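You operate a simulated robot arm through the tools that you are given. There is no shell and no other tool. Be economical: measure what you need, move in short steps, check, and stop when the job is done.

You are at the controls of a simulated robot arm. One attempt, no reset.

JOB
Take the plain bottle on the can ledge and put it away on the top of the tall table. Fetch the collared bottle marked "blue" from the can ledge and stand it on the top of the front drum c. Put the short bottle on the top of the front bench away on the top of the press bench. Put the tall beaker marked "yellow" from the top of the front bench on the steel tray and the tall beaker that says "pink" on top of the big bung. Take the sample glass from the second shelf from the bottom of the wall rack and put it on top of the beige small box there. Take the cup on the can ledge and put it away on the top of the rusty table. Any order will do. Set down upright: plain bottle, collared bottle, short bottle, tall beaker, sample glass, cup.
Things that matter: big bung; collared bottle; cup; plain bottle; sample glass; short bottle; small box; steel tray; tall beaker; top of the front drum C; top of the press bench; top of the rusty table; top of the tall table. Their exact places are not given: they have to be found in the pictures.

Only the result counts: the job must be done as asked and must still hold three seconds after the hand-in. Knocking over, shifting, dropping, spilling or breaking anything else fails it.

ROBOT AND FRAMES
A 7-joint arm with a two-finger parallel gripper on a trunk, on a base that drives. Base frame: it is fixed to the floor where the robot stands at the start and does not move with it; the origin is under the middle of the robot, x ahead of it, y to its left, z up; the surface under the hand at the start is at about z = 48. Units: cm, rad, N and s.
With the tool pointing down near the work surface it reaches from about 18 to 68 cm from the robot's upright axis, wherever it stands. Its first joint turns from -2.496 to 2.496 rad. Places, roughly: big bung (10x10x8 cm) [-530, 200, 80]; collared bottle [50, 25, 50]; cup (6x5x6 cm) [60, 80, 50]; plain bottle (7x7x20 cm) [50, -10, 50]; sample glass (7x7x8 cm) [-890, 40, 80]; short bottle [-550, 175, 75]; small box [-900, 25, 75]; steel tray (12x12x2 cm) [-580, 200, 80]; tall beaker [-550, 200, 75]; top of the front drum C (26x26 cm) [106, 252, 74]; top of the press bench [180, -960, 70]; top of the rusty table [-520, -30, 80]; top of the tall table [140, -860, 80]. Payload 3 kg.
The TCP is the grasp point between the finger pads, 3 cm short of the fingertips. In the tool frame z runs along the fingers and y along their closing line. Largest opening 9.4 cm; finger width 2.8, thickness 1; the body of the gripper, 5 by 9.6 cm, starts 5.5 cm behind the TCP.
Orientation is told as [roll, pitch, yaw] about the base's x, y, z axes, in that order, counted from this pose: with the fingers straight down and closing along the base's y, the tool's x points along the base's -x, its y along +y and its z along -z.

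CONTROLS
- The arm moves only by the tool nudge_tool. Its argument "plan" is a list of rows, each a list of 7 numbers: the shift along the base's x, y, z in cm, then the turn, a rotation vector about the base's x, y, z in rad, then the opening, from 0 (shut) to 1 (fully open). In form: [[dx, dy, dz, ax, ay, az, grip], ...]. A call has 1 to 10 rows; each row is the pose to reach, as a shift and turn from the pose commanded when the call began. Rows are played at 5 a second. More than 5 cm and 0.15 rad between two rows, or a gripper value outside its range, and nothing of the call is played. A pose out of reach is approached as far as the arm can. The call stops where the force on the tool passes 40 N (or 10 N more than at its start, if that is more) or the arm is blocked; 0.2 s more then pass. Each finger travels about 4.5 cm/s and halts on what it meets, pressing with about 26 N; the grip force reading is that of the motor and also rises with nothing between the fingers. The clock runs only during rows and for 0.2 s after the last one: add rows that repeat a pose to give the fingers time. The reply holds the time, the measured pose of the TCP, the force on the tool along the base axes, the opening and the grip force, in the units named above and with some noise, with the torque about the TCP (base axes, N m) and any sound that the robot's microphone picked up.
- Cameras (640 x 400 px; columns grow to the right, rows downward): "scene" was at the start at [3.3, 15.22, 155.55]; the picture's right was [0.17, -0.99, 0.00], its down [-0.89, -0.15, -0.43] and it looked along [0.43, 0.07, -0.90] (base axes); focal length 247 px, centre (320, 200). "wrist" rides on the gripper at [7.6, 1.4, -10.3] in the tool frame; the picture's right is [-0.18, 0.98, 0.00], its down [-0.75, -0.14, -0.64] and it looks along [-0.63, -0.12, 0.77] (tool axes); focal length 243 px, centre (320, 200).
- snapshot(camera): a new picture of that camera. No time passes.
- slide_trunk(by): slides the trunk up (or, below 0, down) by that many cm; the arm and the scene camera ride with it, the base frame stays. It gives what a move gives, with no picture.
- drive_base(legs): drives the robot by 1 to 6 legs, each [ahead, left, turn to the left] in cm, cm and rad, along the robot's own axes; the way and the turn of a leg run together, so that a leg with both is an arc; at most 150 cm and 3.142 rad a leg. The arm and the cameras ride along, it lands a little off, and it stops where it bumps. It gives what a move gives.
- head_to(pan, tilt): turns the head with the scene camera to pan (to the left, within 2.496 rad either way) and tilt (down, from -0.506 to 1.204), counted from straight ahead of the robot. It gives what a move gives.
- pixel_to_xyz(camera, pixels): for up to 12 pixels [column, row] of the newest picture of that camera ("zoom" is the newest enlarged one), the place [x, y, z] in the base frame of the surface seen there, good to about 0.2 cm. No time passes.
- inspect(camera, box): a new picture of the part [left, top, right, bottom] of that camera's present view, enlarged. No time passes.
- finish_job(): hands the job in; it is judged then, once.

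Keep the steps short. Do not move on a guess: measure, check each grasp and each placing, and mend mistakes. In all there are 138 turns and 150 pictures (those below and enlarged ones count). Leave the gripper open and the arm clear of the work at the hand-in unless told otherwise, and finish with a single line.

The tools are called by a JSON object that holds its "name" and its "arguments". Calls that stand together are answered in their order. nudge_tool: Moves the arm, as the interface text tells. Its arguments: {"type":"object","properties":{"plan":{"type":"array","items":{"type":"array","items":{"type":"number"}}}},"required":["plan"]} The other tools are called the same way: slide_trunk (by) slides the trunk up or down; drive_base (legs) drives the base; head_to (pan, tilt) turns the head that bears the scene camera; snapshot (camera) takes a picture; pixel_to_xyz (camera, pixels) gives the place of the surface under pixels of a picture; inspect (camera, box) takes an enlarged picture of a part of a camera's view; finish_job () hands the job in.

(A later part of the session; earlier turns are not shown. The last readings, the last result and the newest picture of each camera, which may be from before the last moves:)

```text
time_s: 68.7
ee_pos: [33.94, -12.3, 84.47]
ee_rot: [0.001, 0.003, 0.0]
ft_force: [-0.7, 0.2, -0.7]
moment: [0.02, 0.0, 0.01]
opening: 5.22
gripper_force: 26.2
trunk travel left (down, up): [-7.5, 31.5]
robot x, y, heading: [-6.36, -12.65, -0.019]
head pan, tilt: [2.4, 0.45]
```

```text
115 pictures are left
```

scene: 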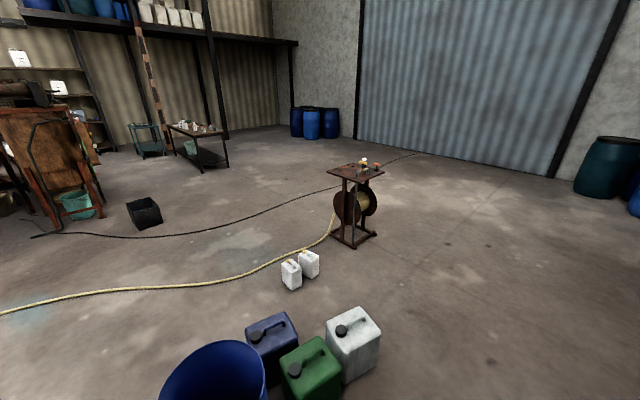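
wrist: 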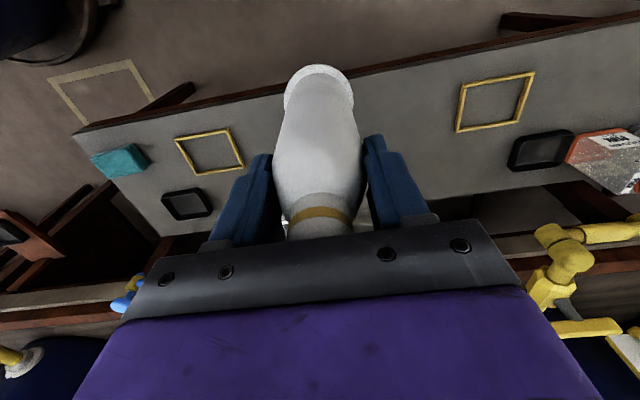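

The hose goes to a reel. A cable beyond it would have to be crossed too. I measure the tub and cans just behind me.

{"name": "pixel_to_xyz", "arguments": {"camera": "scene", "pixels": [[240, 355], [265, 385], [250, 340], [300, 280], [350, 235], [200, 285], [20, 305], [340, 190], [360, 165], [200, 160], [300, 200], [150, 235]]}}

{"name": "head_to", "arguments": {"pan": 2.49, "tilt": 0.95}}

{"name": "snapshot", "arguments": {"camera": "scene"}}

```text
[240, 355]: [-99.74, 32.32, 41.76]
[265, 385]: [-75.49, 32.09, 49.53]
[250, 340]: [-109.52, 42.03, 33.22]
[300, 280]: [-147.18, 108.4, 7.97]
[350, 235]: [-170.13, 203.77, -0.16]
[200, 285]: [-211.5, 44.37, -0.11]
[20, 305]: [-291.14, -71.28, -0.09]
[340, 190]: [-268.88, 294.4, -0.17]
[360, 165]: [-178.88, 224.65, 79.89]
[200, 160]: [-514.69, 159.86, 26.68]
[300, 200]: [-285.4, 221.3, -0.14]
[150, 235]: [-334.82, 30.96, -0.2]
```

```text
time_s: 69.6
ee_pos: [33.94, -12.31, 84.44]
ee_rot: [0.002, 0.002, 0.002]
ft_force: [0.6, 1.7, -1.1]
moment: [-0.03, -0.01, 0.01]
opening: 5.2
gripper_force: 26.2
trunk travel left (down, up): [-7.5, 31.5]
robot x, y, heading: [-6.64, -12.65, -0.02]
head pan, tilt: [2.491, 0.949]
```

```text
114 pictures are left
```

scene: 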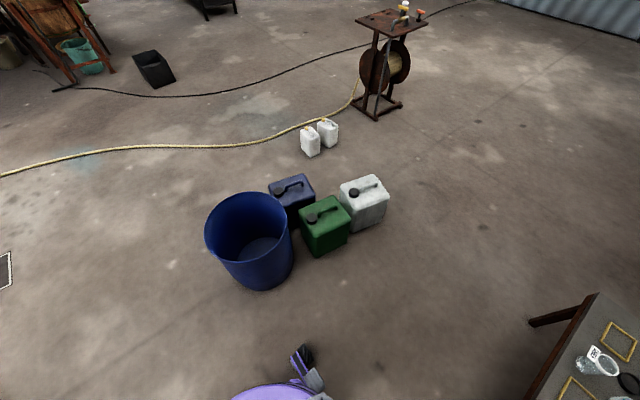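

{"name": "pixel_to_xyz", "arguments": {"camera": "scene", "pixels": [[262, 290], [207, 235], [232, 285], [222, 320], [150, 300], [300, 345], [5, 285], [318, 255], [293, 262]]}}

```text
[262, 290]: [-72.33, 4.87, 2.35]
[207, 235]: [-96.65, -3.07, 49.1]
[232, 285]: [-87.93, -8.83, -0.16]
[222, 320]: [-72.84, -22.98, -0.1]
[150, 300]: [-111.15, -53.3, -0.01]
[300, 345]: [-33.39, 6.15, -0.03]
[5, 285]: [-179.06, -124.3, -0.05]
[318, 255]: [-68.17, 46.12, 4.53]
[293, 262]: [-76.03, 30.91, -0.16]
```

Corridor west between tub (y>-5) and case (y<-120) is clear around y -45. Drive through it, then turn to face -y.

{"name": "drive_base", "arguments": {"legs": [[-40, -20, 0], [-60, -12, 0], [-55, -25, 0], [0, 0, -1.55]]}}

{"name": "head_to", "arguments": {"pan": -0.2, "tilt": 0.55}}

{"name": "snapshot", "arguments": {"camera": "scene"}}

```text
time_s: 82.2
ee_pos: [-163.6, -107.49, 84.43]
ee_rot: [0.001, 0.0, -1.586]
ft_force: [0.0, -0.7, -0.4]
moment: [0.0, -0.03, 0.0]
opening: 5.18
gripper_force: 26.5
trunk travel left (down, up): [-7.5, 31.5]
robot x, y, heading: [-163.01, -67.04, -1.603]
head pan, tilt: [2.491, 0.949]
```

```text
time_s: 84.6
ee_pos: [-163.54, -107.39, 84.36]
ee_rot: [0.003, 0.0, -1.586]
ft_force: [-1.0, -0.1, -1.5]
moment: [0.0, 0.01, 0.0]
opening: 5.19
gripper_force: 25.4
trunk travel left (down, up): [-7.5, 31.5]
robot x, y, heading: [-162.74, -67.36, -1.602]
head pan, tilt: [-0.201, 0.55]
```

```text
113 pictures are left
```

scene: 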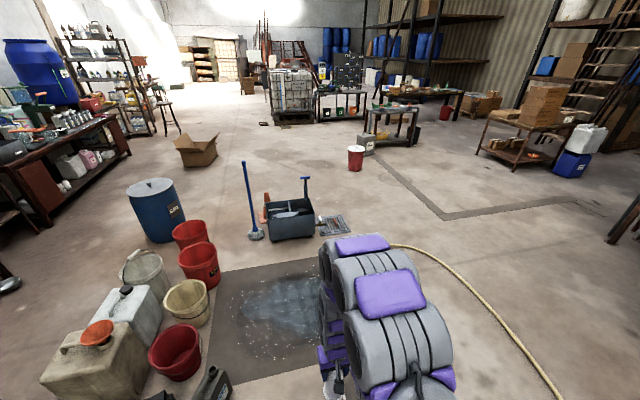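

Crossing the hose where it lies thin, right of the grate at (335,225): first to x≈-265, then ahead.

{"name": "drive_base", "arguments": {"legs": [[70, -100, 0], [135, 0, 0], [40, 15, 0]]}}

{"name": "head_to", "arguments": {"pan": 0.3, "tilt": 0.35}}

{"name": "snapshot", "arguments": {"camera": "scene"}}

```text
time_s: 99.2
ee_pos: [-258.38, -345.74, 84.51]
ee_rot: [0.003, 0.002, -1.601]
ft_force: [0.6, 0.1, -0.5]
moment: [-0.02, -0.03, -0.01]
opening: 5.17
gripper_force: 26.0
trunk travel left (down, up): [-7.5, 31.5]
robot x, y, heading: [-257.29, -305.38, -1.613]
head pan, tilt: [-0.201, 0.55]
```

```text
time_s: 100.1
ee_pos: [-258.18, -345.61, 84.55]
ee_rot: [0.001, 0.0, -1.6]
ft_force: [-0.5, -0.8, -0.8]
moment: [-0.02, 0.01, 0.0]
opening: 5.21
gripper_force: 25.8
trunk travel left (down, up): [-7.5, 31.5]
robot x, y, heading: [-257.48, -305.05, -1.614]
head pan, tilt: [0.3, 0.351]
```

```text
112 pictures are left
```

scene: 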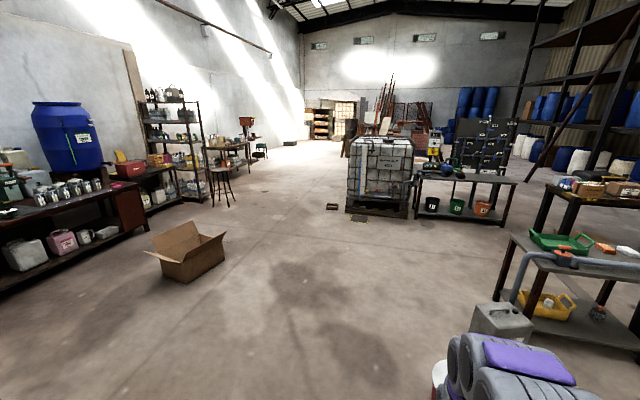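

No bump. I measure the tables ahead: (230,150), (250,125), box and IBC.

{"name": "pixel_to_xyz", "arguments": {"camera": "scene", "pixels": [[235, 147], [215, 148], [222, 170], [190, 270], [222, 262], [350, 210], [332, 206], [245, 133], [260, 150], [225, 205], [280, 170], [345, 165]]}}

{"name": "inspect", "arguments": {"camera": "scene", "box": [130, 80, 370, 230]}}

```text
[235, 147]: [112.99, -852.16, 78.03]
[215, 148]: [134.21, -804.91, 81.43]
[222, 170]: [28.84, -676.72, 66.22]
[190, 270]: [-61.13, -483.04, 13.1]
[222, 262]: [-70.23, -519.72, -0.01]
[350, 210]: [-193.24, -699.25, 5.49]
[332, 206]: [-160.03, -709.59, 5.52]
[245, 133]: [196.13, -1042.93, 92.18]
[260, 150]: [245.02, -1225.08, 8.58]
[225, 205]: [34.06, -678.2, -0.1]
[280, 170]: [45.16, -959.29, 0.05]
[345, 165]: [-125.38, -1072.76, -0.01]
```

```text
2.67 times, centred on (250, 155) of scene
```

zoom: 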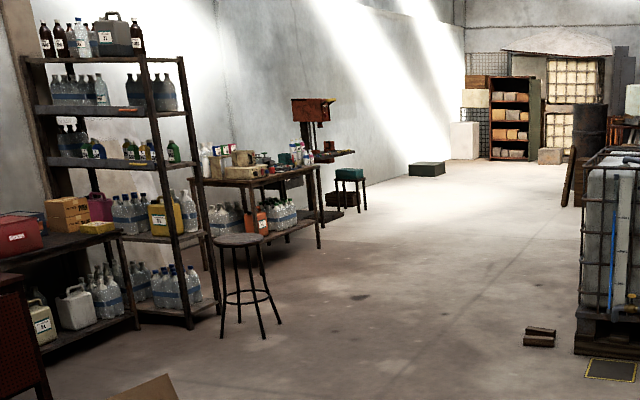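

The tall table is the cluttered bench, front near x 112, y -852. Drive round box and stool through open floor.

{"name": "drive_base", "arguments": {"legs": [[105.7, 101.6, 0], [144.4, 16.2, 0], [126.9, 75.5, 0], [127.7, 55.5, 0]]}}

{"name": "head_to", "arguments": {"pan": 1.3, "tilt": 0.4}}

{"name": "snapshot", "arguments": {"camera": "scene"}}

```text
time_s: 128.1
ee_pos: [-40.87, -870.05, 84.43]
ee_rot: [0.002, -0.002, -1.639]
ft_force: [0.1, 0.2, -0.5]
moment: [0.01, 0.02, 0.01]
opening: 5.18
gripper_force: 26.0
trunk travel left (down, up): [-7.5, 31.5]
robot x, y, heading: [-38.33, -829.94, -1.656]
head pan, tilt: [0.3, 0.351]
```

```text
time_s: 129.3
ee_pos: [-40.8, -870.03, 84.58]
ee_rot: [0.0, -0.002, -1.64]
ft_force: [0.4, -0.2, -1.5]
moment: [0.0, 0.04, 0.02]
opening: 5.18
gripper_force: 25.5
trunk travel left (down, up): [-7.5, 31.5]
robot x, y, heading: [-38.42, -830.23, -1.654]
head pan, tilt: [1.3, 0.4]
```

```text
110 pictures are left
```

scene: 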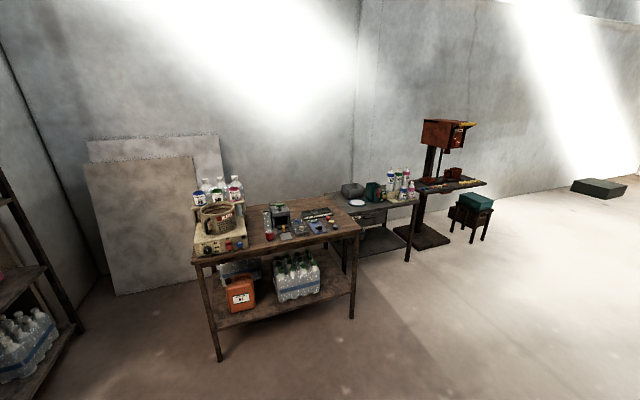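

{"name": "inspect", "arguments": {"camera": "scene", "box": [180, 120, 500, 320]}}

{"name": "pixel_to_xyz", "arguments": {"camera": "scene", "pixels": [[275, 247], [262, 220], [340, 208], [320, 240], [350, 233], [300, 218], [360, 215], [395, 195], [385, 203], [415, 202], [455, 182], [200, 262]]}}

```text
2.00 times, centred on (340, 220) of scene
```

zoom: 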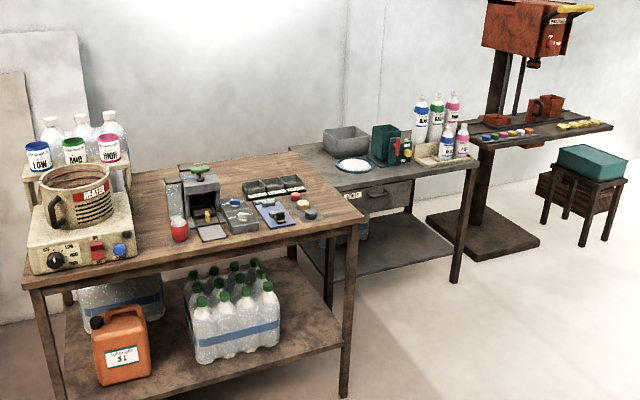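

```text
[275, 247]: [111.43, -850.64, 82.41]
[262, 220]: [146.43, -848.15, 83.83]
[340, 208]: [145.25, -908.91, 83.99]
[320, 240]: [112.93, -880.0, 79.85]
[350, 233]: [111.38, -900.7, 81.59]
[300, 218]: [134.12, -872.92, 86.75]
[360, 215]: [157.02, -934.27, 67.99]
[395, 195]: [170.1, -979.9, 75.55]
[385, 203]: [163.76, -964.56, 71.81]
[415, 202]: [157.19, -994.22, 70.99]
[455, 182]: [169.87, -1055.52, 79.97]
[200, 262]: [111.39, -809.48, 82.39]
```

The tall table (top ~82) has free spots near the front right. Turn to face it, raise trunk, drive closer.

{"name": "slide_trunk", "arguments": {"by": 22}}

{"name": "drive_base", "arguments": {"legs": [[0, 0, 1.654], [85, -45, 0]]}}

{"name": "head_to", "arguments": {"pan": 0.2, "tilt": 0.8}}

{"name": "snapshot", "arguments": {"camera": "scene"}}

{"name": "snapshot", "arguments": {"camera": "wrist"}}

```text
time_s: 131.7
ee_pos: [-40.94, -869.99, 106.49]
ee_rot: [0.001, -0.002, -1.639]
ft_force: [-0.7, 0.3, -0.7]
moment: [0.0, -0.03, 0.0]
opening: 5.2
gripper_force: 26.2
trunk travel left (down, up): [-29.5, 9.5]
robot x, y, heading: [-38.83, -830.27, -1.65]
head pan, tilt: [1.3, 0.4]
```

```text
time_s: 140.8
ee_pos: [90.09, -865.58, 106.54]
ee_rot: [0.002, -0.001, 0.084]
ft_force: [-0.1, -0.4, -0.6]
moment: [0.02, 0.0, 0.04]
opening: 5.2
gripper_force: 26.3
trunk travel left (down, up): [-29.5, 9.5]
robot x, y, heading: [50.04, -869.11, 0.069]
head pan, tilt: [1.3, 0.4]
```

```text
time_s: 142.1
ee_pos: [89.91, -865.69, 106.59]
ee_rot: [0.002, -0.002, 0.084]
ft_force: [-0.6, -1.1, -0.6]
moment: [-0.01, -0.01, -0.02]
opening: 5.16
gripper_force: 26.1
trunk travel left (down, up): [-29.5, 9.5]
robot x, y, heading: [50.35, -869.22, 0.067]
head pan, tilt: [0.201, 0.799]
```

```text
108 pictures are left
```

scene: 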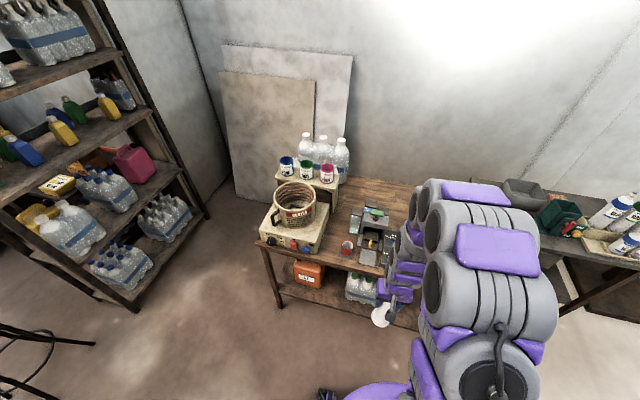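

```text
107 pictures are left
```

wrist: 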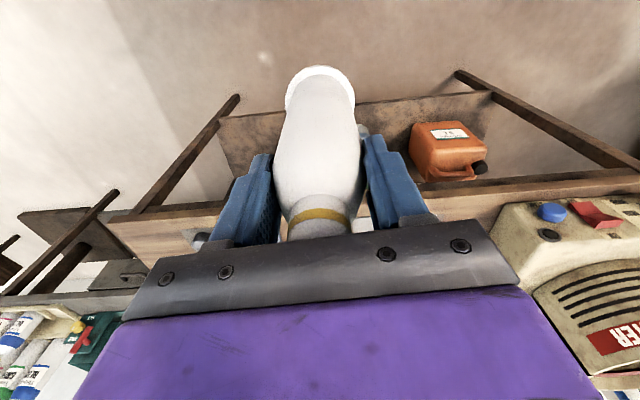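

Free wood shows at (345,215) between heater and kit and in the wrist view at left (150,235). Measuring.

{"name": "inspect", "arguments": {"camera": "scene", "box": [250, 150, 450, 310]}}

{"name": "pixel_to_xyz", "arguments": {"camera": "scene", "pixels": [[345, 215], [340, 235], [330, 255], [347, 248], [360, 190], [365, 213], [325, 225], [380, 195], [395, 200], [338, 200], [366, 265], [400, 195]]}}

{"name": "pixel_to_xyz", "arguments": {"camera": "wrist", "pixels": [[150, 225], [120, 225], [160, 245], [450, 205], [480, 200], [110, 260]]}}

```text
2.50 times, centred on (350, 230) of scene
```

zoom: 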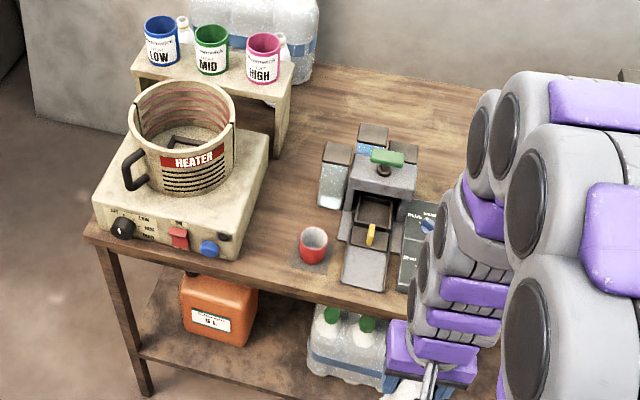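

```text
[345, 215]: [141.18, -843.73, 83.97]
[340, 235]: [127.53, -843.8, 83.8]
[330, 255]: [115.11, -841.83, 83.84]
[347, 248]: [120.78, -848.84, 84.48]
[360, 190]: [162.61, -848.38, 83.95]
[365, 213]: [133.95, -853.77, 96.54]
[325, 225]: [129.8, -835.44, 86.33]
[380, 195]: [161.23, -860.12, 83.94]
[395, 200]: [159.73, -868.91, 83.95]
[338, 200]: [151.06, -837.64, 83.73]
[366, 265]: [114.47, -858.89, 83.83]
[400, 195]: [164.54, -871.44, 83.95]
```

```text
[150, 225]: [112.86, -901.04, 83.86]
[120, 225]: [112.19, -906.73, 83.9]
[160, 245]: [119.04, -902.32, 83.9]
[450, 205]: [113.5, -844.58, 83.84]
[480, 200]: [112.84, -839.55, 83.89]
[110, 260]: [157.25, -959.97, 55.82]
```

Table top z = 83.9. The front-right corner near (120,-902) looks free; shift right to view it.

{"name": "drive_base", "arguments": {"legs": [[0, -35, -0.069]]}}

{"name": "head_to", "arguments": {"pan": 0.45, "tilt": 0.9}}

{"name": "snapshot", "arguments": {"camera": "scene"}}

{"name": "snapshot", "arguments": {"camera": "wrist"}}

```text
time_s: 144.4
ee_pos: [91.49, -901.57, 106.61]
ee_rot: [-0.006, -0.001, 0.029]
ft_force: [-0.4, 0.8, -1.4]
moment: [0.0, 0.02, -0.03]
opening: 5.16
gripper_force: 26.4
trunk travel left (down, up): [-29.5, 9.5]
robot x, y, heading: [51.5, -904.04, 0.01]
head pan, tilt: [0.201, 0.799]
```

```text
time_s: 145.2
ee_pos: [91.39, -901.58, 106.56]
ee_rot: [-0.005, -0.004, 0.031]
ft_force: [-0.1, 1.5, -0.5]
moment: [-0.02, 0.0, -0.03]
opening: 5.18
gripper_force: 26.5
trunk travel left (down, up): [-29.5, 9.5]
robot x, y, heading: [51.35, -903.55, 0.01]
head pan, tilt: [0.45, 0.901]
```

```text
105 pictures are left
```

scene: 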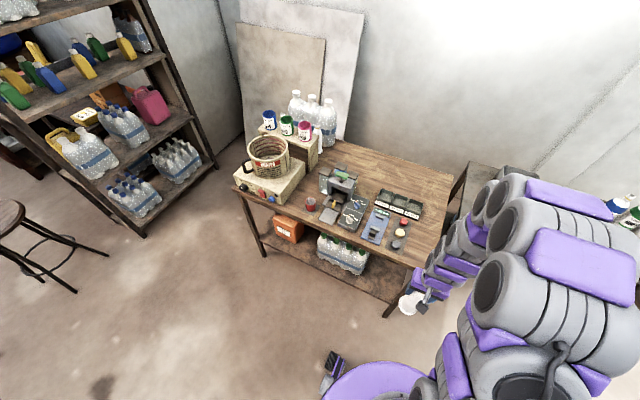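

```text
104 pictures are left
```

wrist: 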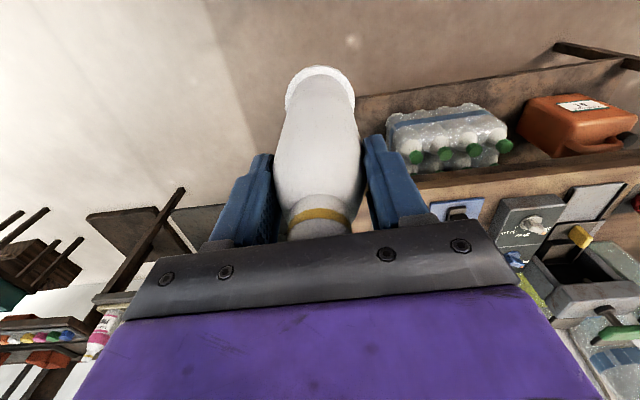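

{"name": "inspect", "arguments": {"camera": "scene", "box": [330, 160, 490, 300]}}

{"name": "pixel_to_xyz", "arguments": {"camera": "scene", "pixels": [[410, 245], [420, 235], [425, 220], [398, 250], [400, 232], [405, 223], [421, 208], [435, 200], [443, 190], [412, 263], [430, 225], [372, 247]]}}

```text
2.86 times, centred on (410, 230) of scene
```

zoom: 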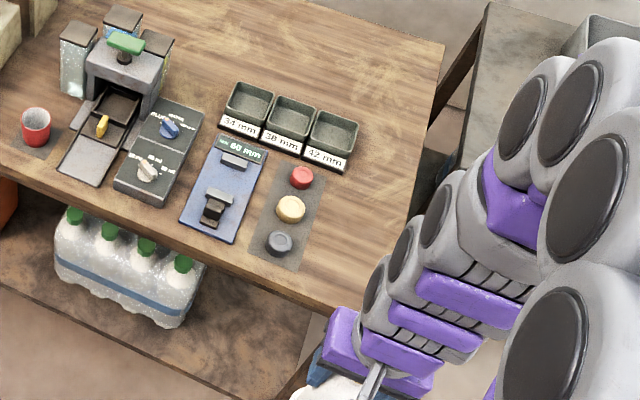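

```text
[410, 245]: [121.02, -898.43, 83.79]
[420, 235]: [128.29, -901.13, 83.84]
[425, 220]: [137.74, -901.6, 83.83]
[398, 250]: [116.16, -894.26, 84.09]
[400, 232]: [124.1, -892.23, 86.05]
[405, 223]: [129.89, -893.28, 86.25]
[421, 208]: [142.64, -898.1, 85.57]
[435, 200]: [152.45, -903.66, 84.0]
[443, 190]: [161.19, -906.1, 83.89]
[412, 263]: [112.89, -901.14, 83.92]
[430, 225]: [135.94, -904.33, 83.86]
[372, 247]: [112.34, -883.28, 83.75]
```

Free strip: y -898…-908. Target (126,-902.5). I need to close in by 14 cm to be in reach.

{"name": "drive_base", "arguments": {"legs": [[14, 0, 0]]}}

```text
time_s: 146.5
ee_pos: [105.71, -903.84, 106.62]
ee_rot: [0.013, 0.0, 0.025]
ft_force: [0.5, 0.0, -0.8]
moment: [0.0, 0.01, 0.0]
opening: 5.2
gripper_force: 26.2
trunk travel left (down, up): [-29.5, 9.5]
robot x, y, heading: [65.94, -903.97, 0.009]
head pan, tilt: [0.45, 0.901]
```

{"name": "nudge_tool", "arguments": {"plan": [[4.5, 0.4, 0, 0, 0, 0, 0.1], [9, 0.8, 0, 0, 0, 0, 0.1], [13.5, 1.2, 0, 0, 0, 0, 0.1], [18, 1.2, 0, 0, 0, 0, 0.1], [20.5, 1.2, 0, 0, 0, 0, 0.1], [20.5, 1.2, -3, 0, 0, 0, 0.1], [20.5, 1.2, -6, 0, 0, 0, 0.1], [20.5, 1.2, -6, 0, 0, 0, 0.1]]}}

{"name": "snapshot", "arguments": {"camera": "wrist"}}

{"name": "snapshot", "arguments": {"camera": "scene"}}

```text
time_s: 148.3
ee_pos: [125.99, -902.06, 100.57]
ee_rot: [0.008, -0.004, 0.025]
ft_force: [0.9, 0.0, 0.5]
moment: [-0.03, -0.01, -0.03]
opening: 5.18
gripper_force: 26.3
trunk travel left (down, up): [-29.5, 9.5]
robot x, y, heading: [65.67, -903.68, 0.01]
head pan, tilt: [0.45, 0.901]
```

```text
102 pictures are left
```

wrist: 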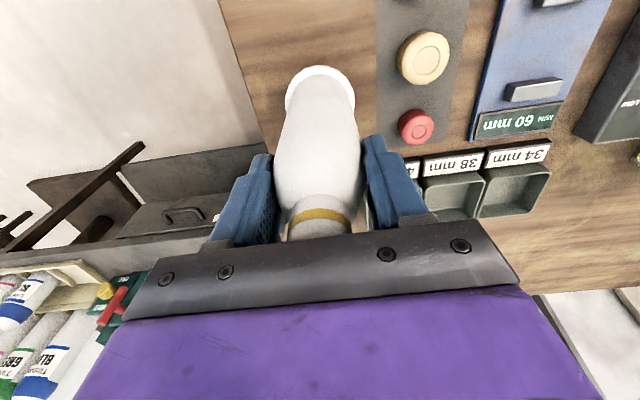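

```text
101 pictures are left
```

scene: 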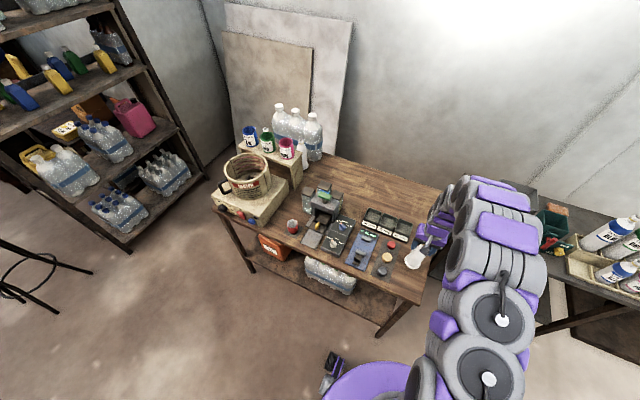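

The base hovers over free wood. I check the edge distance and then lower.

{"name": "pixel_to_xyz", "arguments": {"camera": "wrist", "pixels": [[245, 60], [255, 95], [268, 140], [378, 60], [382, 110], [300, 90]]}}

{"name": "nudge_tool", "arguments": {"plan": [[0, -0.3, -1, 0, 0, 0, 0.1], [0, -0.3, -1.9, 0, 0, 0, 0.1], [0, -0.3, -2.1, 0, 0, 0, 0.1], [0, -0.3, -2.1, 0, 0, 0, 0.1]]}}

```text
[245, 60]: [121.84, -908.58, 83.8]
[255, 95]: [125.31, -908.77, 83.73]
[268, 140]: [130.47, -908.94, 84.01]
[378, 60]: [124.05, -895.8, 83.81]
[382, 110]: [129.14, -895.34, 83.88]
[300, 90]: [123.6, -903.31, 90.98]
```

```text
time_s: 149.3
ee_pos: [126.08, -901.92, 98.69]
ee_rot: [0.001, -0.004, 0.025]
ft_force: [0.0, 0.4, -0.8]
moment: [0.0, 0.02, 0.0]
opening: 5.18
gripper_force: 25.8
trunk travel left (down, up): [-29.5, 9.5]
robot x, y, heading: [65.84, -903.78, 0.012]
head pan, tilt: [0.45, 0.901]
```

Bottle bottom about 0.1–0.2 above. Lower slightly more, then release and rise.

{"name": "nudge_tool", "arguments": {"plan": [[0, 0, -0.2, 0, 0, 0, 0.1], [0, 0, -0.3, 0, 0, 0, 0.1], [0, 0, -0.3, 0, 0, 0, 0.1]]}}

{"name": "nudge_tool", "arguments": {"plan": [[0, 0, 0, 0, 0, 0, 0.6], [0, 0, 0, 0, 0, 0, 1], [0, 0, 0, 0, 0, 0, 1], [0, 0, 4, 0, 0, 0, 1], [0, 0, 8, 0, 0, 0, 1], [-4, 0, 8, 0, 0, 0, 1], [-8.5, 0, 8, 0, 0, 0, 1], [-13, 0, 8, 0, 0, 0, 1], [-17, 0, 8, 0, 0, 0, 1], [-20, 0, 8, 0, 0, 0, 1]]}}

{"name": "snapshot", "arguments": {"camera": "scene"}}

```text
time_s: 150.1
ee_pos: [126.08, -901.85, 98.31]
ee_rot: [0.004, -0.004, 0.024]
ft_force: [1.3, 3.4, 17.6]
moment: [0.19, -0.33, 0.02]
opening: 5.2
gripper_force: 26.2
trunk travel left (down, up): [-29.5, 9.5]
robot x, y, heading: [65.63, -903.83, 0.008]
head pan, tilt: [0.45, 0.901]
```

```text
time_s: 152.3
ee_pos: [105.79, -902.2, 106.44]
ee_rot: [0.002, -0.005, 0.027]
ft_force: [-0.6, 0.3, 0.3]
moment: [-0.01, -0.01, -0.01]
opening: 9.39
gripper_force: 0.0
trunk travel left (down, up): [-29.5, 9.5]
robot x, y, heading: [65.81, -903.95, 0.006]
head pan, tilt: [0.45, 0.901]
```

```text
100 pictures are left
```

scene: 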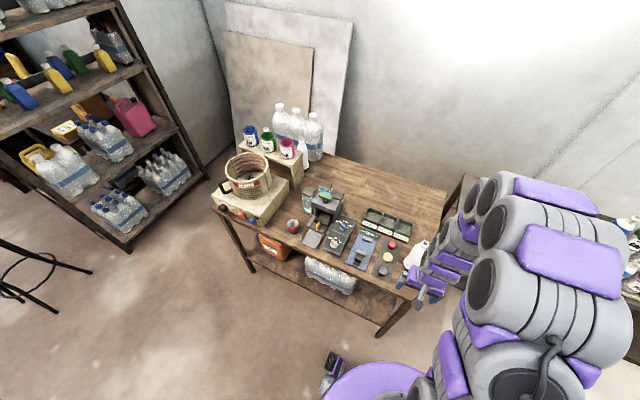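

The plain bottle stands upright on the tall table. Now I drive back north by the same open way (heading kept at 0).

{"name": "drive_base", "arguments": {"legs": [[-96, 0, 0], [-40, 135, 0], [-50, 138, 0], [-35, 140, 0], [-60, 112, 0], [-47, 70, 0]]}}

{"name": "head_to", "arguments": {"pan": 1.5, "tilt": 0.5}}

{"name": "snapshot", "arguments": {"camera": "scene"}}

```text
time_s: 187.9
ee_pos: [-254.24, -317.9, 106.4]
ee_rot: [0.015, -0.003, 0.061]
ft_force: [0.1, -0.3, 0.3]
moment: [-0.04, 0.02, -0.04]
opening: 9.4
gripper_force: 0.1
trunk travel left (down, up): [-29.5, 9.5]
robot x, y, heading: [-294.37, -320.33, 0.05]
head pan, tilt: [0.45, 0.901]
```

```text
time_s: 189.2
ee_pos: [-254.47, -316.71, 106.52]
ee_rot: [0.003, -0.002, 0.063]
ft_force: [-0.4, 0.3, 0.8]
moment: [-0.01, 0.02, -0.04]
opening: 9.37
gripper_force: 0.1
trunk travel left (down, up): [-29.5, 9.5]
robot x, y, heading: [-294.01, -320.44, 0.051]
head pan, tilt: [1.499, 0.499]
```

```text
99 pictures are left
```

scene: 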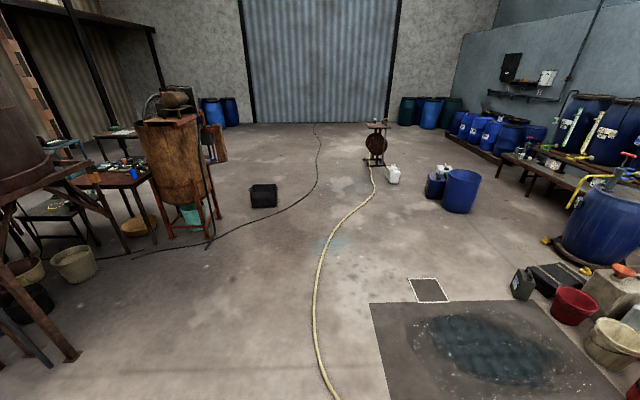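

Path north is open. Drive back to the ledge, through the same corridor, ending near (-8,80) for the cup.

{"name": "drive_base", "arguments": {"legs": [[7, 140, 0], [105, 95, 0], [77, 31, 0], [75, 1, 0], [32, 38, 0], [4, 80, -0.05]]}}

{"name": "head_to", "arguments": {"pan": 0.5, "tilt": 0.9}}

{"name": "snapshot", "arguments": {"camera": "scene"}}

{"name": "snapshot", "arguments": {"camera": "wrist"}}

```text
time_s: 217.2
ee_pos: [27.08, 86.13, 106.35]
ee_rot: [0.001, -0.003, 0.008]
ft_force: [-0.8, 0.2, -0.1]
moment: [-0.03, 0.0, 0.02]
opening: 9.42
gripper_force: 0.0
trunk travel left (down, up): [-29.5, 9.5]
robot x, y, heading: [-13.07, 84.65, -0.006]
head pan, tilt: [1.499, 0.499]
```

```text
time_s: 218.5
ee_pos: [27.02, 85.09, 106.61]
ee_rot: [0.011, -0.003, 0.008]
ft_force: [-0.3, 0.4, -0.4]
moment: [0.01, -0.02, 0.01]
opening: 9.41
gripper_force: 0.1
trunk travel left (down, up): [-29.5, 9.5]
robot x, y, heading: [-13.41, 84.49, -0.002]
head pan, tilt: [0.499, 0.901]
```

```text
98 pictures are left
```

scene: 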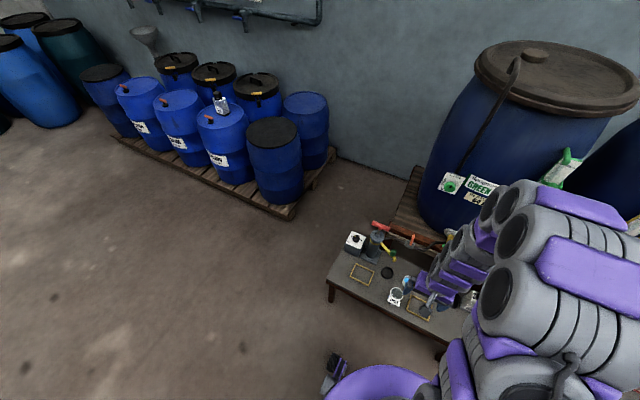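

```text
97 pictures are left
```

wrist: 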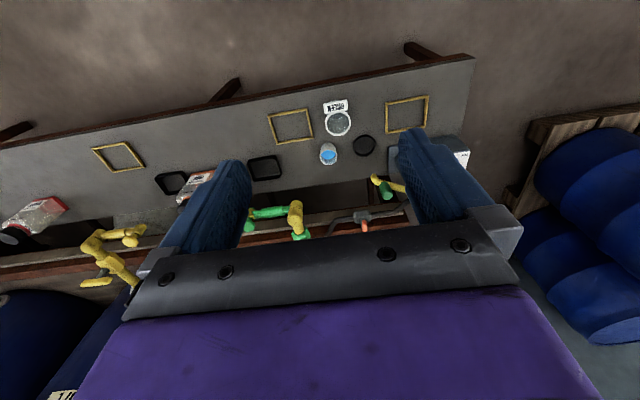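

Cup at (328,152). Close in 12 cm, lower the trunk, and measure around it.

{"name": "drive_base", "arguments": {"legs": [[12, 0, 0]]}}

{"name": "slide_trunk", "arguments": {"by": -24}}

{"name": "snapshot", "arguments": {"camera": "wrist"}}

```text
time_s: 219.7
ee_pos: [38.69, 85.74, 106.49]
ee_rot: [0.006, -0.004, 0.01]
ft_force: [0.3, -0.1, -0.2]
moment: [-0.01, 0.05, -0.01]
opening: 9.42
gripper_force: 0.0
trunk travel left (down, up): [-29.5, 9.5]
robot x, y, heading: [-1.32, 84.6, -0.004]
head pan, tilt: [0.499, 0.901]
```

```text
time_s: 222.2
ee_pos: [38.33, 85.55, 82.59]
ee_rot: [0.009, -0.005, 0.01]
ft_force: [-0.6, -0.4, 0.5]
moment: [-0.01, 0.01, 0.01]
opening: 9.41
gripper_force: 0.1
trunk travel left (down, up): [-5.5, 33.5]
robot x, y, heading: [-1.44, 84.68, -0.011]
head pan, tilt: [0.499, 0.901]
```

```text
96 pictures are left
```

wrist: 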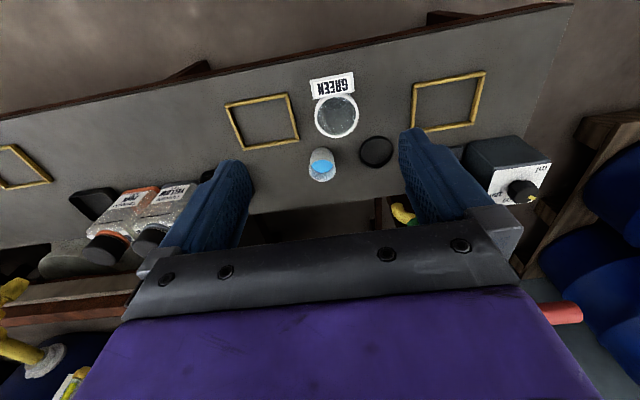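

{"name": "inspect", "arguments": {"camera": "wrist", "box": [260, 70, 400, 200]}}

{"name": "pixel_to_xyz", "arguments": {"camera": "wrist", "pixels": [[308, 160], [335, 168], [322, 180], [320, 150], [311, 170], [330, 176], [336, 137], [318, 115], [375, 152], [400, 212]]}}

{"name": "inspect", "arguments": {"camera": "scene", "box": [320, 210, 500, 340]}}

```text
3.08 times, centred on (330, 135) of wrist
```

zoom: 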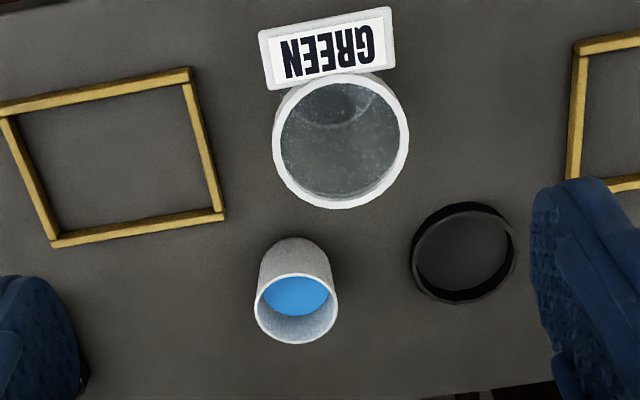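

```text
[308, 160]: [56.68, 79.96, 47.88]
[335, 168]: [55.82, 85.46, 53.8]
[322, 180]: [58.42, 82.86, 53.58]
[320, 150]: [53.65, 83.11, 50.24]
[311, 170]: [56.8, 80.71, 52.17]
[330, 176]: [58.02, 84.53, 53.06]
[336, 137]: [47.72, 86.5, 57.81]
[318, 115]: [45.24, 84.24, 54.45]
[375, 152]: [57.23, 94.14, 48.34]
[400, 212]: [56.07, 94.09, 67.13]
```

```text
3.08 times, centred on (410, 275) of scene
```

zoom: 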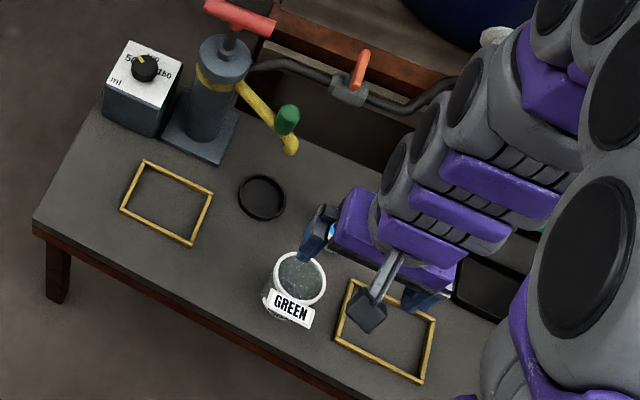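

Cup rim centre ≈ (56,83), top 53.8. The pump nozzle at (56,94,67) needs clearance. I measure it and the green tap.

{"name": "pixel_to_xyz", "arguments": {"camera": "zoom", "pixels": [[285, 118], [297, 130], [290, 148], [545, 230], [430, 290], [255, 95], [210, 80], [235, 20], [270, 25]]}}

{"name": "nudge_tool", "arguments": {"plan": [[3, -0.7, 0, 0, 0, 0, 1], [7, -1.4, 0, 0, 0, 0, 1], [11, -2.5, 0, 0, 0, 0, 1], [11, -2.5, 0, 0, 0, 0, 1]]}}

{"name": "snapshot", "arguments": {"camera": "wrist"}}

{"name": "snapshot", "arguments": {"camera": "scene"}}

```text
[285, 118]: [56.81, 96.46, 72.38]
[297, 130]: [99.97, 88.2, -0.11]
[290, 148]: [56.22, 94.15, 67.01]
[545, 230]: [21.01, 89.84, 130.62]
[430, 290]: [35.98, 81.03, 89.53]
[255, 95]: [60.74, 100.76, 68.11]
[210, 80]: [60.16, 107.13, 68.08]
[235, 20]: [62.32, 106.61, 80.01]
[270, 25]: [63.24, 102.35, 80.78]
```

```text
time_s: 223.2
ee_pos: [49.73, 82.76, 82.71]
ee_rot: [0.01, -0.007, 0.01]
ft_force: [0.5, 0.4, 0.9]
moment: [-0.01, -0.01, -0.01]
opening: 9.39
gripper_force: 0.0
trunk travel left (down, up): [-5.5, 33.5]
robot x, y, heading: [-1.14, 84.32, -0.011]
head pan, tilt: [0.499, 0.901]
```

```text
93 pictures are left
```

wrist: 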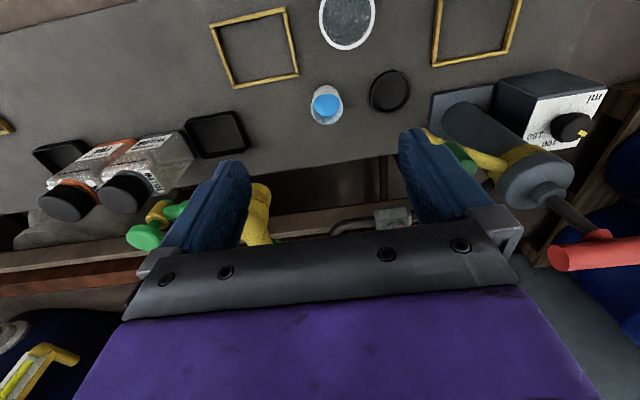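

```text
92 pictures are left
```

scene: 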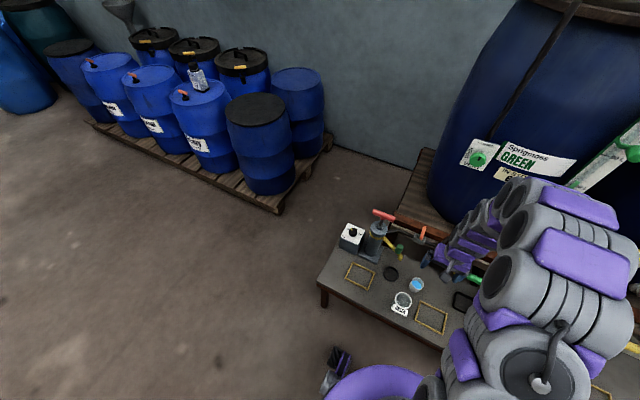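

{"name": "pixel_to_xyz", "arguments": {"camera": "wrist", "pixels": [[257, 200], [262, 235], [180, 212], [145, 235], [325, 90], [341, 108], [325, 122], [312, 108], [327, 104], [465, 155]]}}

{"name": "inspect", "arguments": {"camera": "scene", "box": [360, 190, 520, 330]}}

```text
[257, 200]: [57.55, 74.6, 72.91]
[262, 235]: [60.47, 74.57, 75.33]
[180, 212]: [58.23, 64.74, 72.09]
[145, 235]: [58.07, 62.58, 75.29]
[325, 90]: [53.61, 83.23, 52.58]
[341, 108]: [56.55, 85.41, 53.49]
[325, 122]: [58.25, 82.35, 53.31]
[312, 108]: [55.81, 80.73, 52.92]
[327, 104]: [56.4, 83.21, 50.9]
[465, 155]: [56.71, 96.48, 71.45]
```

```text
2.86 times, centred on (440, 260) of scene
```

zoom: 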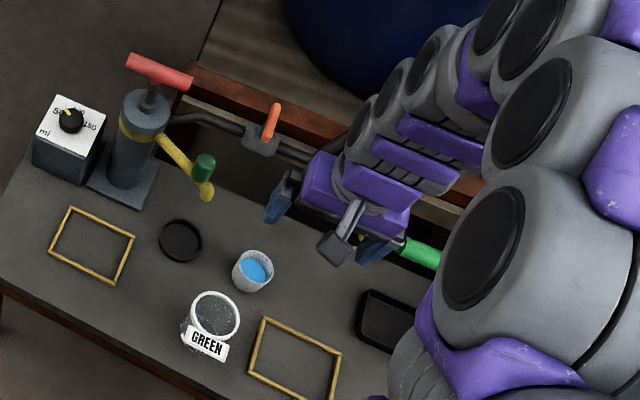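

{"name": "pixel_to_xyz", "arguments": {"camera": "wrist", "pixels": [[269, 195], [270, 215], [266, 190], [270, 240], [446, 142], [452, 150], [348, 48], [335, 45], [430, 133]]}}

```text
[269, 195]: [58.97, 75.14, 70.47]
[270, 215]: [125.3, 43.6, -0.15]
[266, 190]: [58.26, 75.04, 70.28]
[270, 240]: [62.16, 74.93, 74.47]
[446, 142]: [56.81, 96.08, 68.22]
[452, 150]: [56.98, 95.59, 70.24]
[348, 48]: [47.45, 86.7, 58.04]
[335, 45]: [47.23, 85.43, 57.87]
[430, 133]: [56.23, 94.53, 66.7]
```

Clearances: tap edge y 75.3, nozzle 93.3 — the hand (±4.8) fits at y 83.1. Descend straight in stages.

{"name": "nudge_tool", "arguments": {"plan": [[3, 0.2, 0, 0, 0, 0, 1], [6.2, 0.4, 0, 0, 0, 0, 1], [6.2, 0.4, -5, 0, 0, 0, 1], [6.2, 0.4, -10, 0, 0, 0, 1], [6.2, 0.4, -15, 0, 0, 0, 1], [6.2, 0.4, -20, 0, 0, 0, 1], [6.2, 0.4, -20, 0, 0, 0, 1]]}}

{"name": "snapshot", "arguments": {"camera": "wrist"}}

{"name": "inspect", "arguments": {"camera": "scene", "box": [360, 190, 520, 330]}}

```text
time_s: 224.8
ee_pos: [56.0, 83.71, 62.63]
ee_rot: [0.009, -0.007, 0.008]
ft_force: [0.1, 0.2, 0.0]
moment: [-0.01, 0.03, 0.01]
opening: 9.4
gripper_force: 0.1
trunk travel left (down, up): [-5.5, 33.5]
robot x, y, heading: [-1.45, 84.66, -0.007]
head pan, tilt: [0.499, 0.901]
```

```text
90 pictures are left
```

wrist: 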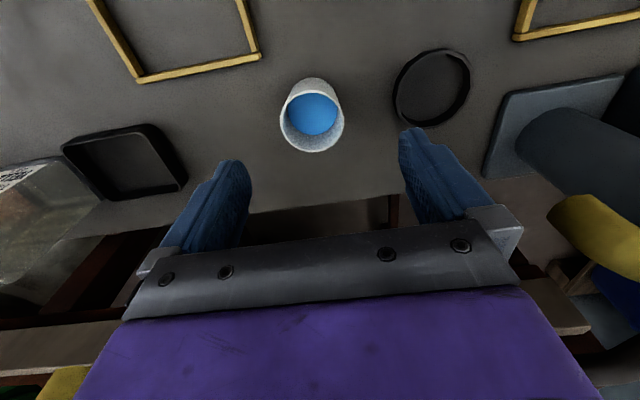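

```text
2.86 times, centred on (440, 260) of scene
```

zoom: 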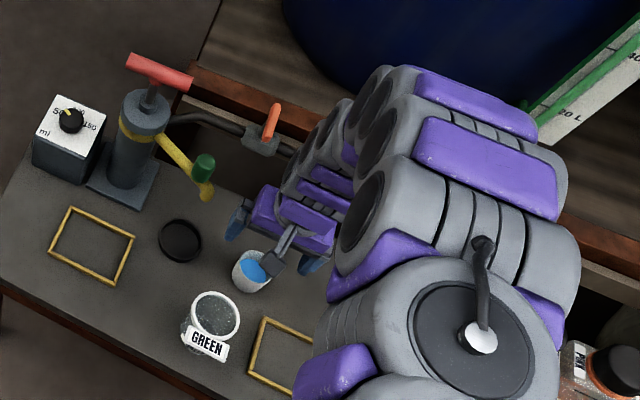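

{"name": "pixel_to_xyz", "arguments": {"camera": "wrist", "pixels": [[282, 120], [342, 120], [312, 150], [312, 93], [300, 148], [325, 148]]}}

```text
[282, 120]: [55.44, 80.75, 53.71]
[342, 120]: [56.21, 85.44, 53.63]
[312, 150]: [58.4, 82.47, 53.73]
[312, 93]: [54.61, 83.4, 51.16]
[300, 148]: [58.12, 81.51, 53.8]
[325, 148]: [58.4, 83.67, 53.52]
```

Cup centre (56.0,83.0). Shift -0.6 in y, descend to z 52.2, close.

{"name": "nudge_tool", "arguments": {"plan": [[0, -0.6, -4, 0, 0, 0, 1], [0, -0.6, -8, 0, 0, 0, 1], [0, -0.6, -10.4, 0, 0, 0, 1], [0, -0.6, -10.4, 0, 0, 0, 0.6], [0, -0.6, -10.4, 0, 0, 0, 0.3], [0, -0.6, -10.4, 0, 0, 0, 0.3], [0, -0.6, -10.4, 0, 0, 0, 0.3], [0, -0.6, -10.4, 0, 0, 0, 0.3]]}}

{"name": "nudge_tool", "arguments": {"plan": [[0, 0, 3, 0, 0, 0, 0.3], [0, 0, 7, 0, 0, 0, 0.3], [0, 0, 11, 0, 0, 0, 0.3], [0, 0, 15, 0, 0, 0, 0.3], [0, 0, 19, 0, 0, 0, 0.3], [0, 0, 23, 0, 0, 0, 0.3], [0, 0, 27, 0, 0, 0, 0.3], [-4, 0, 29, 0, 0, 0, 0.3], [-8, 0, 30, 0, 0, 0, 0.3], [-12, 0, 30, 0, 0, 0, 0.3]]}}

{"name": "snapshot", "arguments": {"camera": "wrist"}}

```text
time_s: 226.6
ee_pos: [55.61, 82.92, 52.22]
ee_rot: [0.01, -0.005, 0.01]
ft_force: [0.5, 0.5, -1.0]
moment: [0.02, -0.01, 0.0]
opening: 5.06
gripper_force: 25.6
trunk travel left (down, up): [-5.5, 33.5]
robot x, y, heading: [-1.23, 84.74, -0.005]
head pan, tilt: [0.499, 0.901]
```

```text
time_s: 228.8
ee_pos: [43.72, 82.49, 81.83]
ee_rot: [0.009, -0.005, 0.01]
ft_force: [-0.1, 0.2, 0.2]
moment: [0.04, -0.03, 0.0]
opening: 5.07
gripper_force: 26.2
trunk travel left (down, up): [-5.5, 33.5]
robot x, y, heading: [-1.5, 84.7, -0.007]
head pan, tilt: [0.499, 0.901]
```

```text
88 pictures are left
```

wrist: 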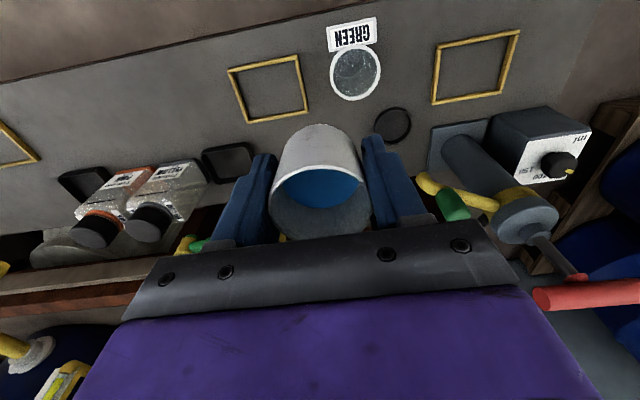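

Cup held with its liquid. Drive back west through the corridor, then turn round to face west.

{"name": "drive_base", "arguments": {"legs": [[-12, -84, 0], [-32, -38, 0], [-70, -7, 0], [-90, 10, 0], [0, 0, 1.57], [0, 0, 1.57]]}}

{"name": "head_to", "arguments": {"pan": 0.25, "tilt": 0.3}}

{"name": "snapshot", "arguments": {"camera": "scene"}}

```text
time_s: 251.4
ee_pos: [-252.91, -29.23, 81.86]
ee_rot: [0.011, -0.004, -3.108]
ft_force: [-0.6, 0.0, -1.1]
moment: [-0.02, 0.0, -0.02]
opening: 5.06
gripper_force: 25.7
trunk travel left (down, up): [-5.5, 33.5]
robot x, y, heading: [-207.58, -30.32, -3.123]
head pan, tilt: [0.499, 0.901]
```

```text
time_s: 252.4
ee_pos: [-252.79, -29.03, 82.0]
ee_rot: [0.008, -0.006, -3.109]
ft_force: [-0.6, 0.7, 0.0]
moment: [0.0, -0.01, -0.01]
opening: 5.04
gripper_force: 25.7
trunk travel left (down, up): [-5.5, 33.5]
robot x, y, heading: [-207.57, -30.53, -3.127]
head pan, tilt: [0.25, 0.3]
```

```text
87 pictures are left
```

scene: 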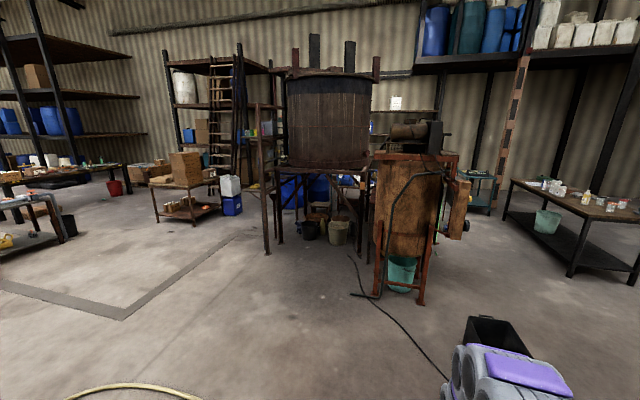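

{"name": "inspect", "arguments": {"camera": "scene", "box": [240, 90, 640, 300]}}

{"name": "pixel_to_xyz", "arguments": {"camera": "scene", "pixels": [[390, 154], [450, 155], [420, 302], [375, 295], [485, 178], [490, 210], [435, 220], [265, 250], [340, 240], [575, 200], [500, 350], [330, 165]]}}

```text
1.60 times, centred on (440, 195) of scene
```

zoom: 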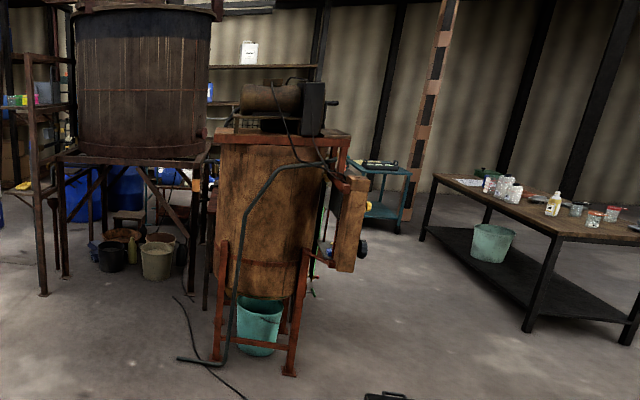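

```text
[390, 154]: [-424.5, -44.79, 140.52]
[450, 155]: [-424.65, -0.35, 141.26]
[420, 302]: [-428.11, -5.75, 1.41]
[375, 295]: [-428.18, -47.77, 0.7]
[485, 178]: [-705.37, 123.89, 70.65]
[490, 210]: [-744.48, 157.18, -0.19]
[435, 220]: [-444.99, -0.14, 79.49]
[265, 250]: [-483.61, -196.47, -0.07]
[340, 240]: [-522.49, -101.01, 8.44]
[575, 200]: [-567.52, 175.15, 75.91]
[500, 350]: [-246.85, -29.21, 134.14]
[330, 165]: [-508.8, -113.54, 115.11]
```

The rusty table is hidden behind the machine at x≈-425. I go round on its north side; first to (-260,95), avoiding the black box, and look.

{"name": "drive_base", "arguments": {"legs": [[51, -126, 0]]}}

{"name": "head_to", "arguments": {"pan": 0.3, "tilt": 0.4}}

{"name": "snapshot", "arguments": {"camera": "scene"}}

```text
time_s: 259.2
ee_pos: [-307.14, 96.06, 81.98]
ee_rot: [0.007, -0.007, -3.086]
ft_force: [-0.1, 0.0, -1.1]
moment: [-0.03, 0.01, 0.01]
opening: 5.04
gripper_force: 26.1
trunk travel left (down, up): [-5.5, 33.5]
robot x, y, heading: [-262.08, 95.83, -3.103]
head pan, tilt: [0.25, 0.3]
```

```text
time_s: 259.9
ee_pos: [-307.13, 96.08, 82.13]
ee_rot: [0.008, -0.008, -3.087]
ft_force: [0.2, -0.2, -1.0]
moment: [0.0, -0.01, 0.04]
opening: 5.04
gripper_force: 25.9
trunk travel left (down, up): [-5.5, 33.5]
robot x, y, heading: [-261.82, 96.19, -3.105]
head pan, tilt: [0.3, 0.4]
```

```text
85 pictures are left
```

scene: 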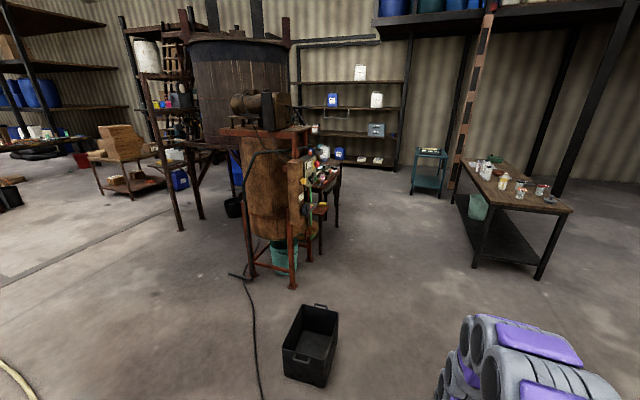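

The rusty table appears at (325,180), rack at (350,120), bench at (500,180).

{"name": "pixel_to_xyz", "arguments": {"camera": "scene", "pixels": [[328, 178], [338, 168], [320, 160], [335, 225], [310, 355], [320, 205], [500, 200], [470, 170], [565, 210], [480, 255], [375, 140], [470, 215]]}}

{"name": "inspect", "arguments": {"camera": "scene", "box": [280, 60, 460, 240]}}

```text
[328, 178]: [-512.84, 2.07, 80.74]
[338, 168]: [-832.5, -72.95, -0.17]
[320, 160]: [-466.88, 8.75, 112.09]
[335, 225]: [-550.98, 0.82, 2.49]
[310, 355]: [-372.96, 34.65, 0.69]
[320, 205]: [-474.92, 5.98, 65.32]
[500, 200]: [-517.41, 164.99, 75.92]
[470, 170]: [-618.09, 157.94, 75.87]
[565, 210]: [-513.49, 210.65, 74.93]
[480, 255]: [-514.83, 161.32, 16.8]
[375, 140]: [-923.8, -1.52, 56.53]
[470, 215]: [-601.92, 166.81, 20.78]
```

```text
2.22 times, centred on (370, 150) of scene
```

zoom: 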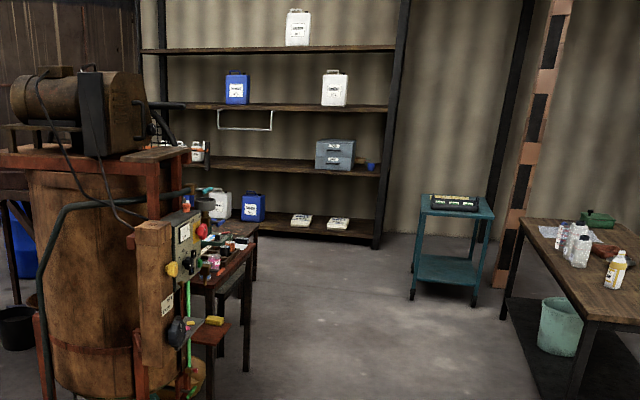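

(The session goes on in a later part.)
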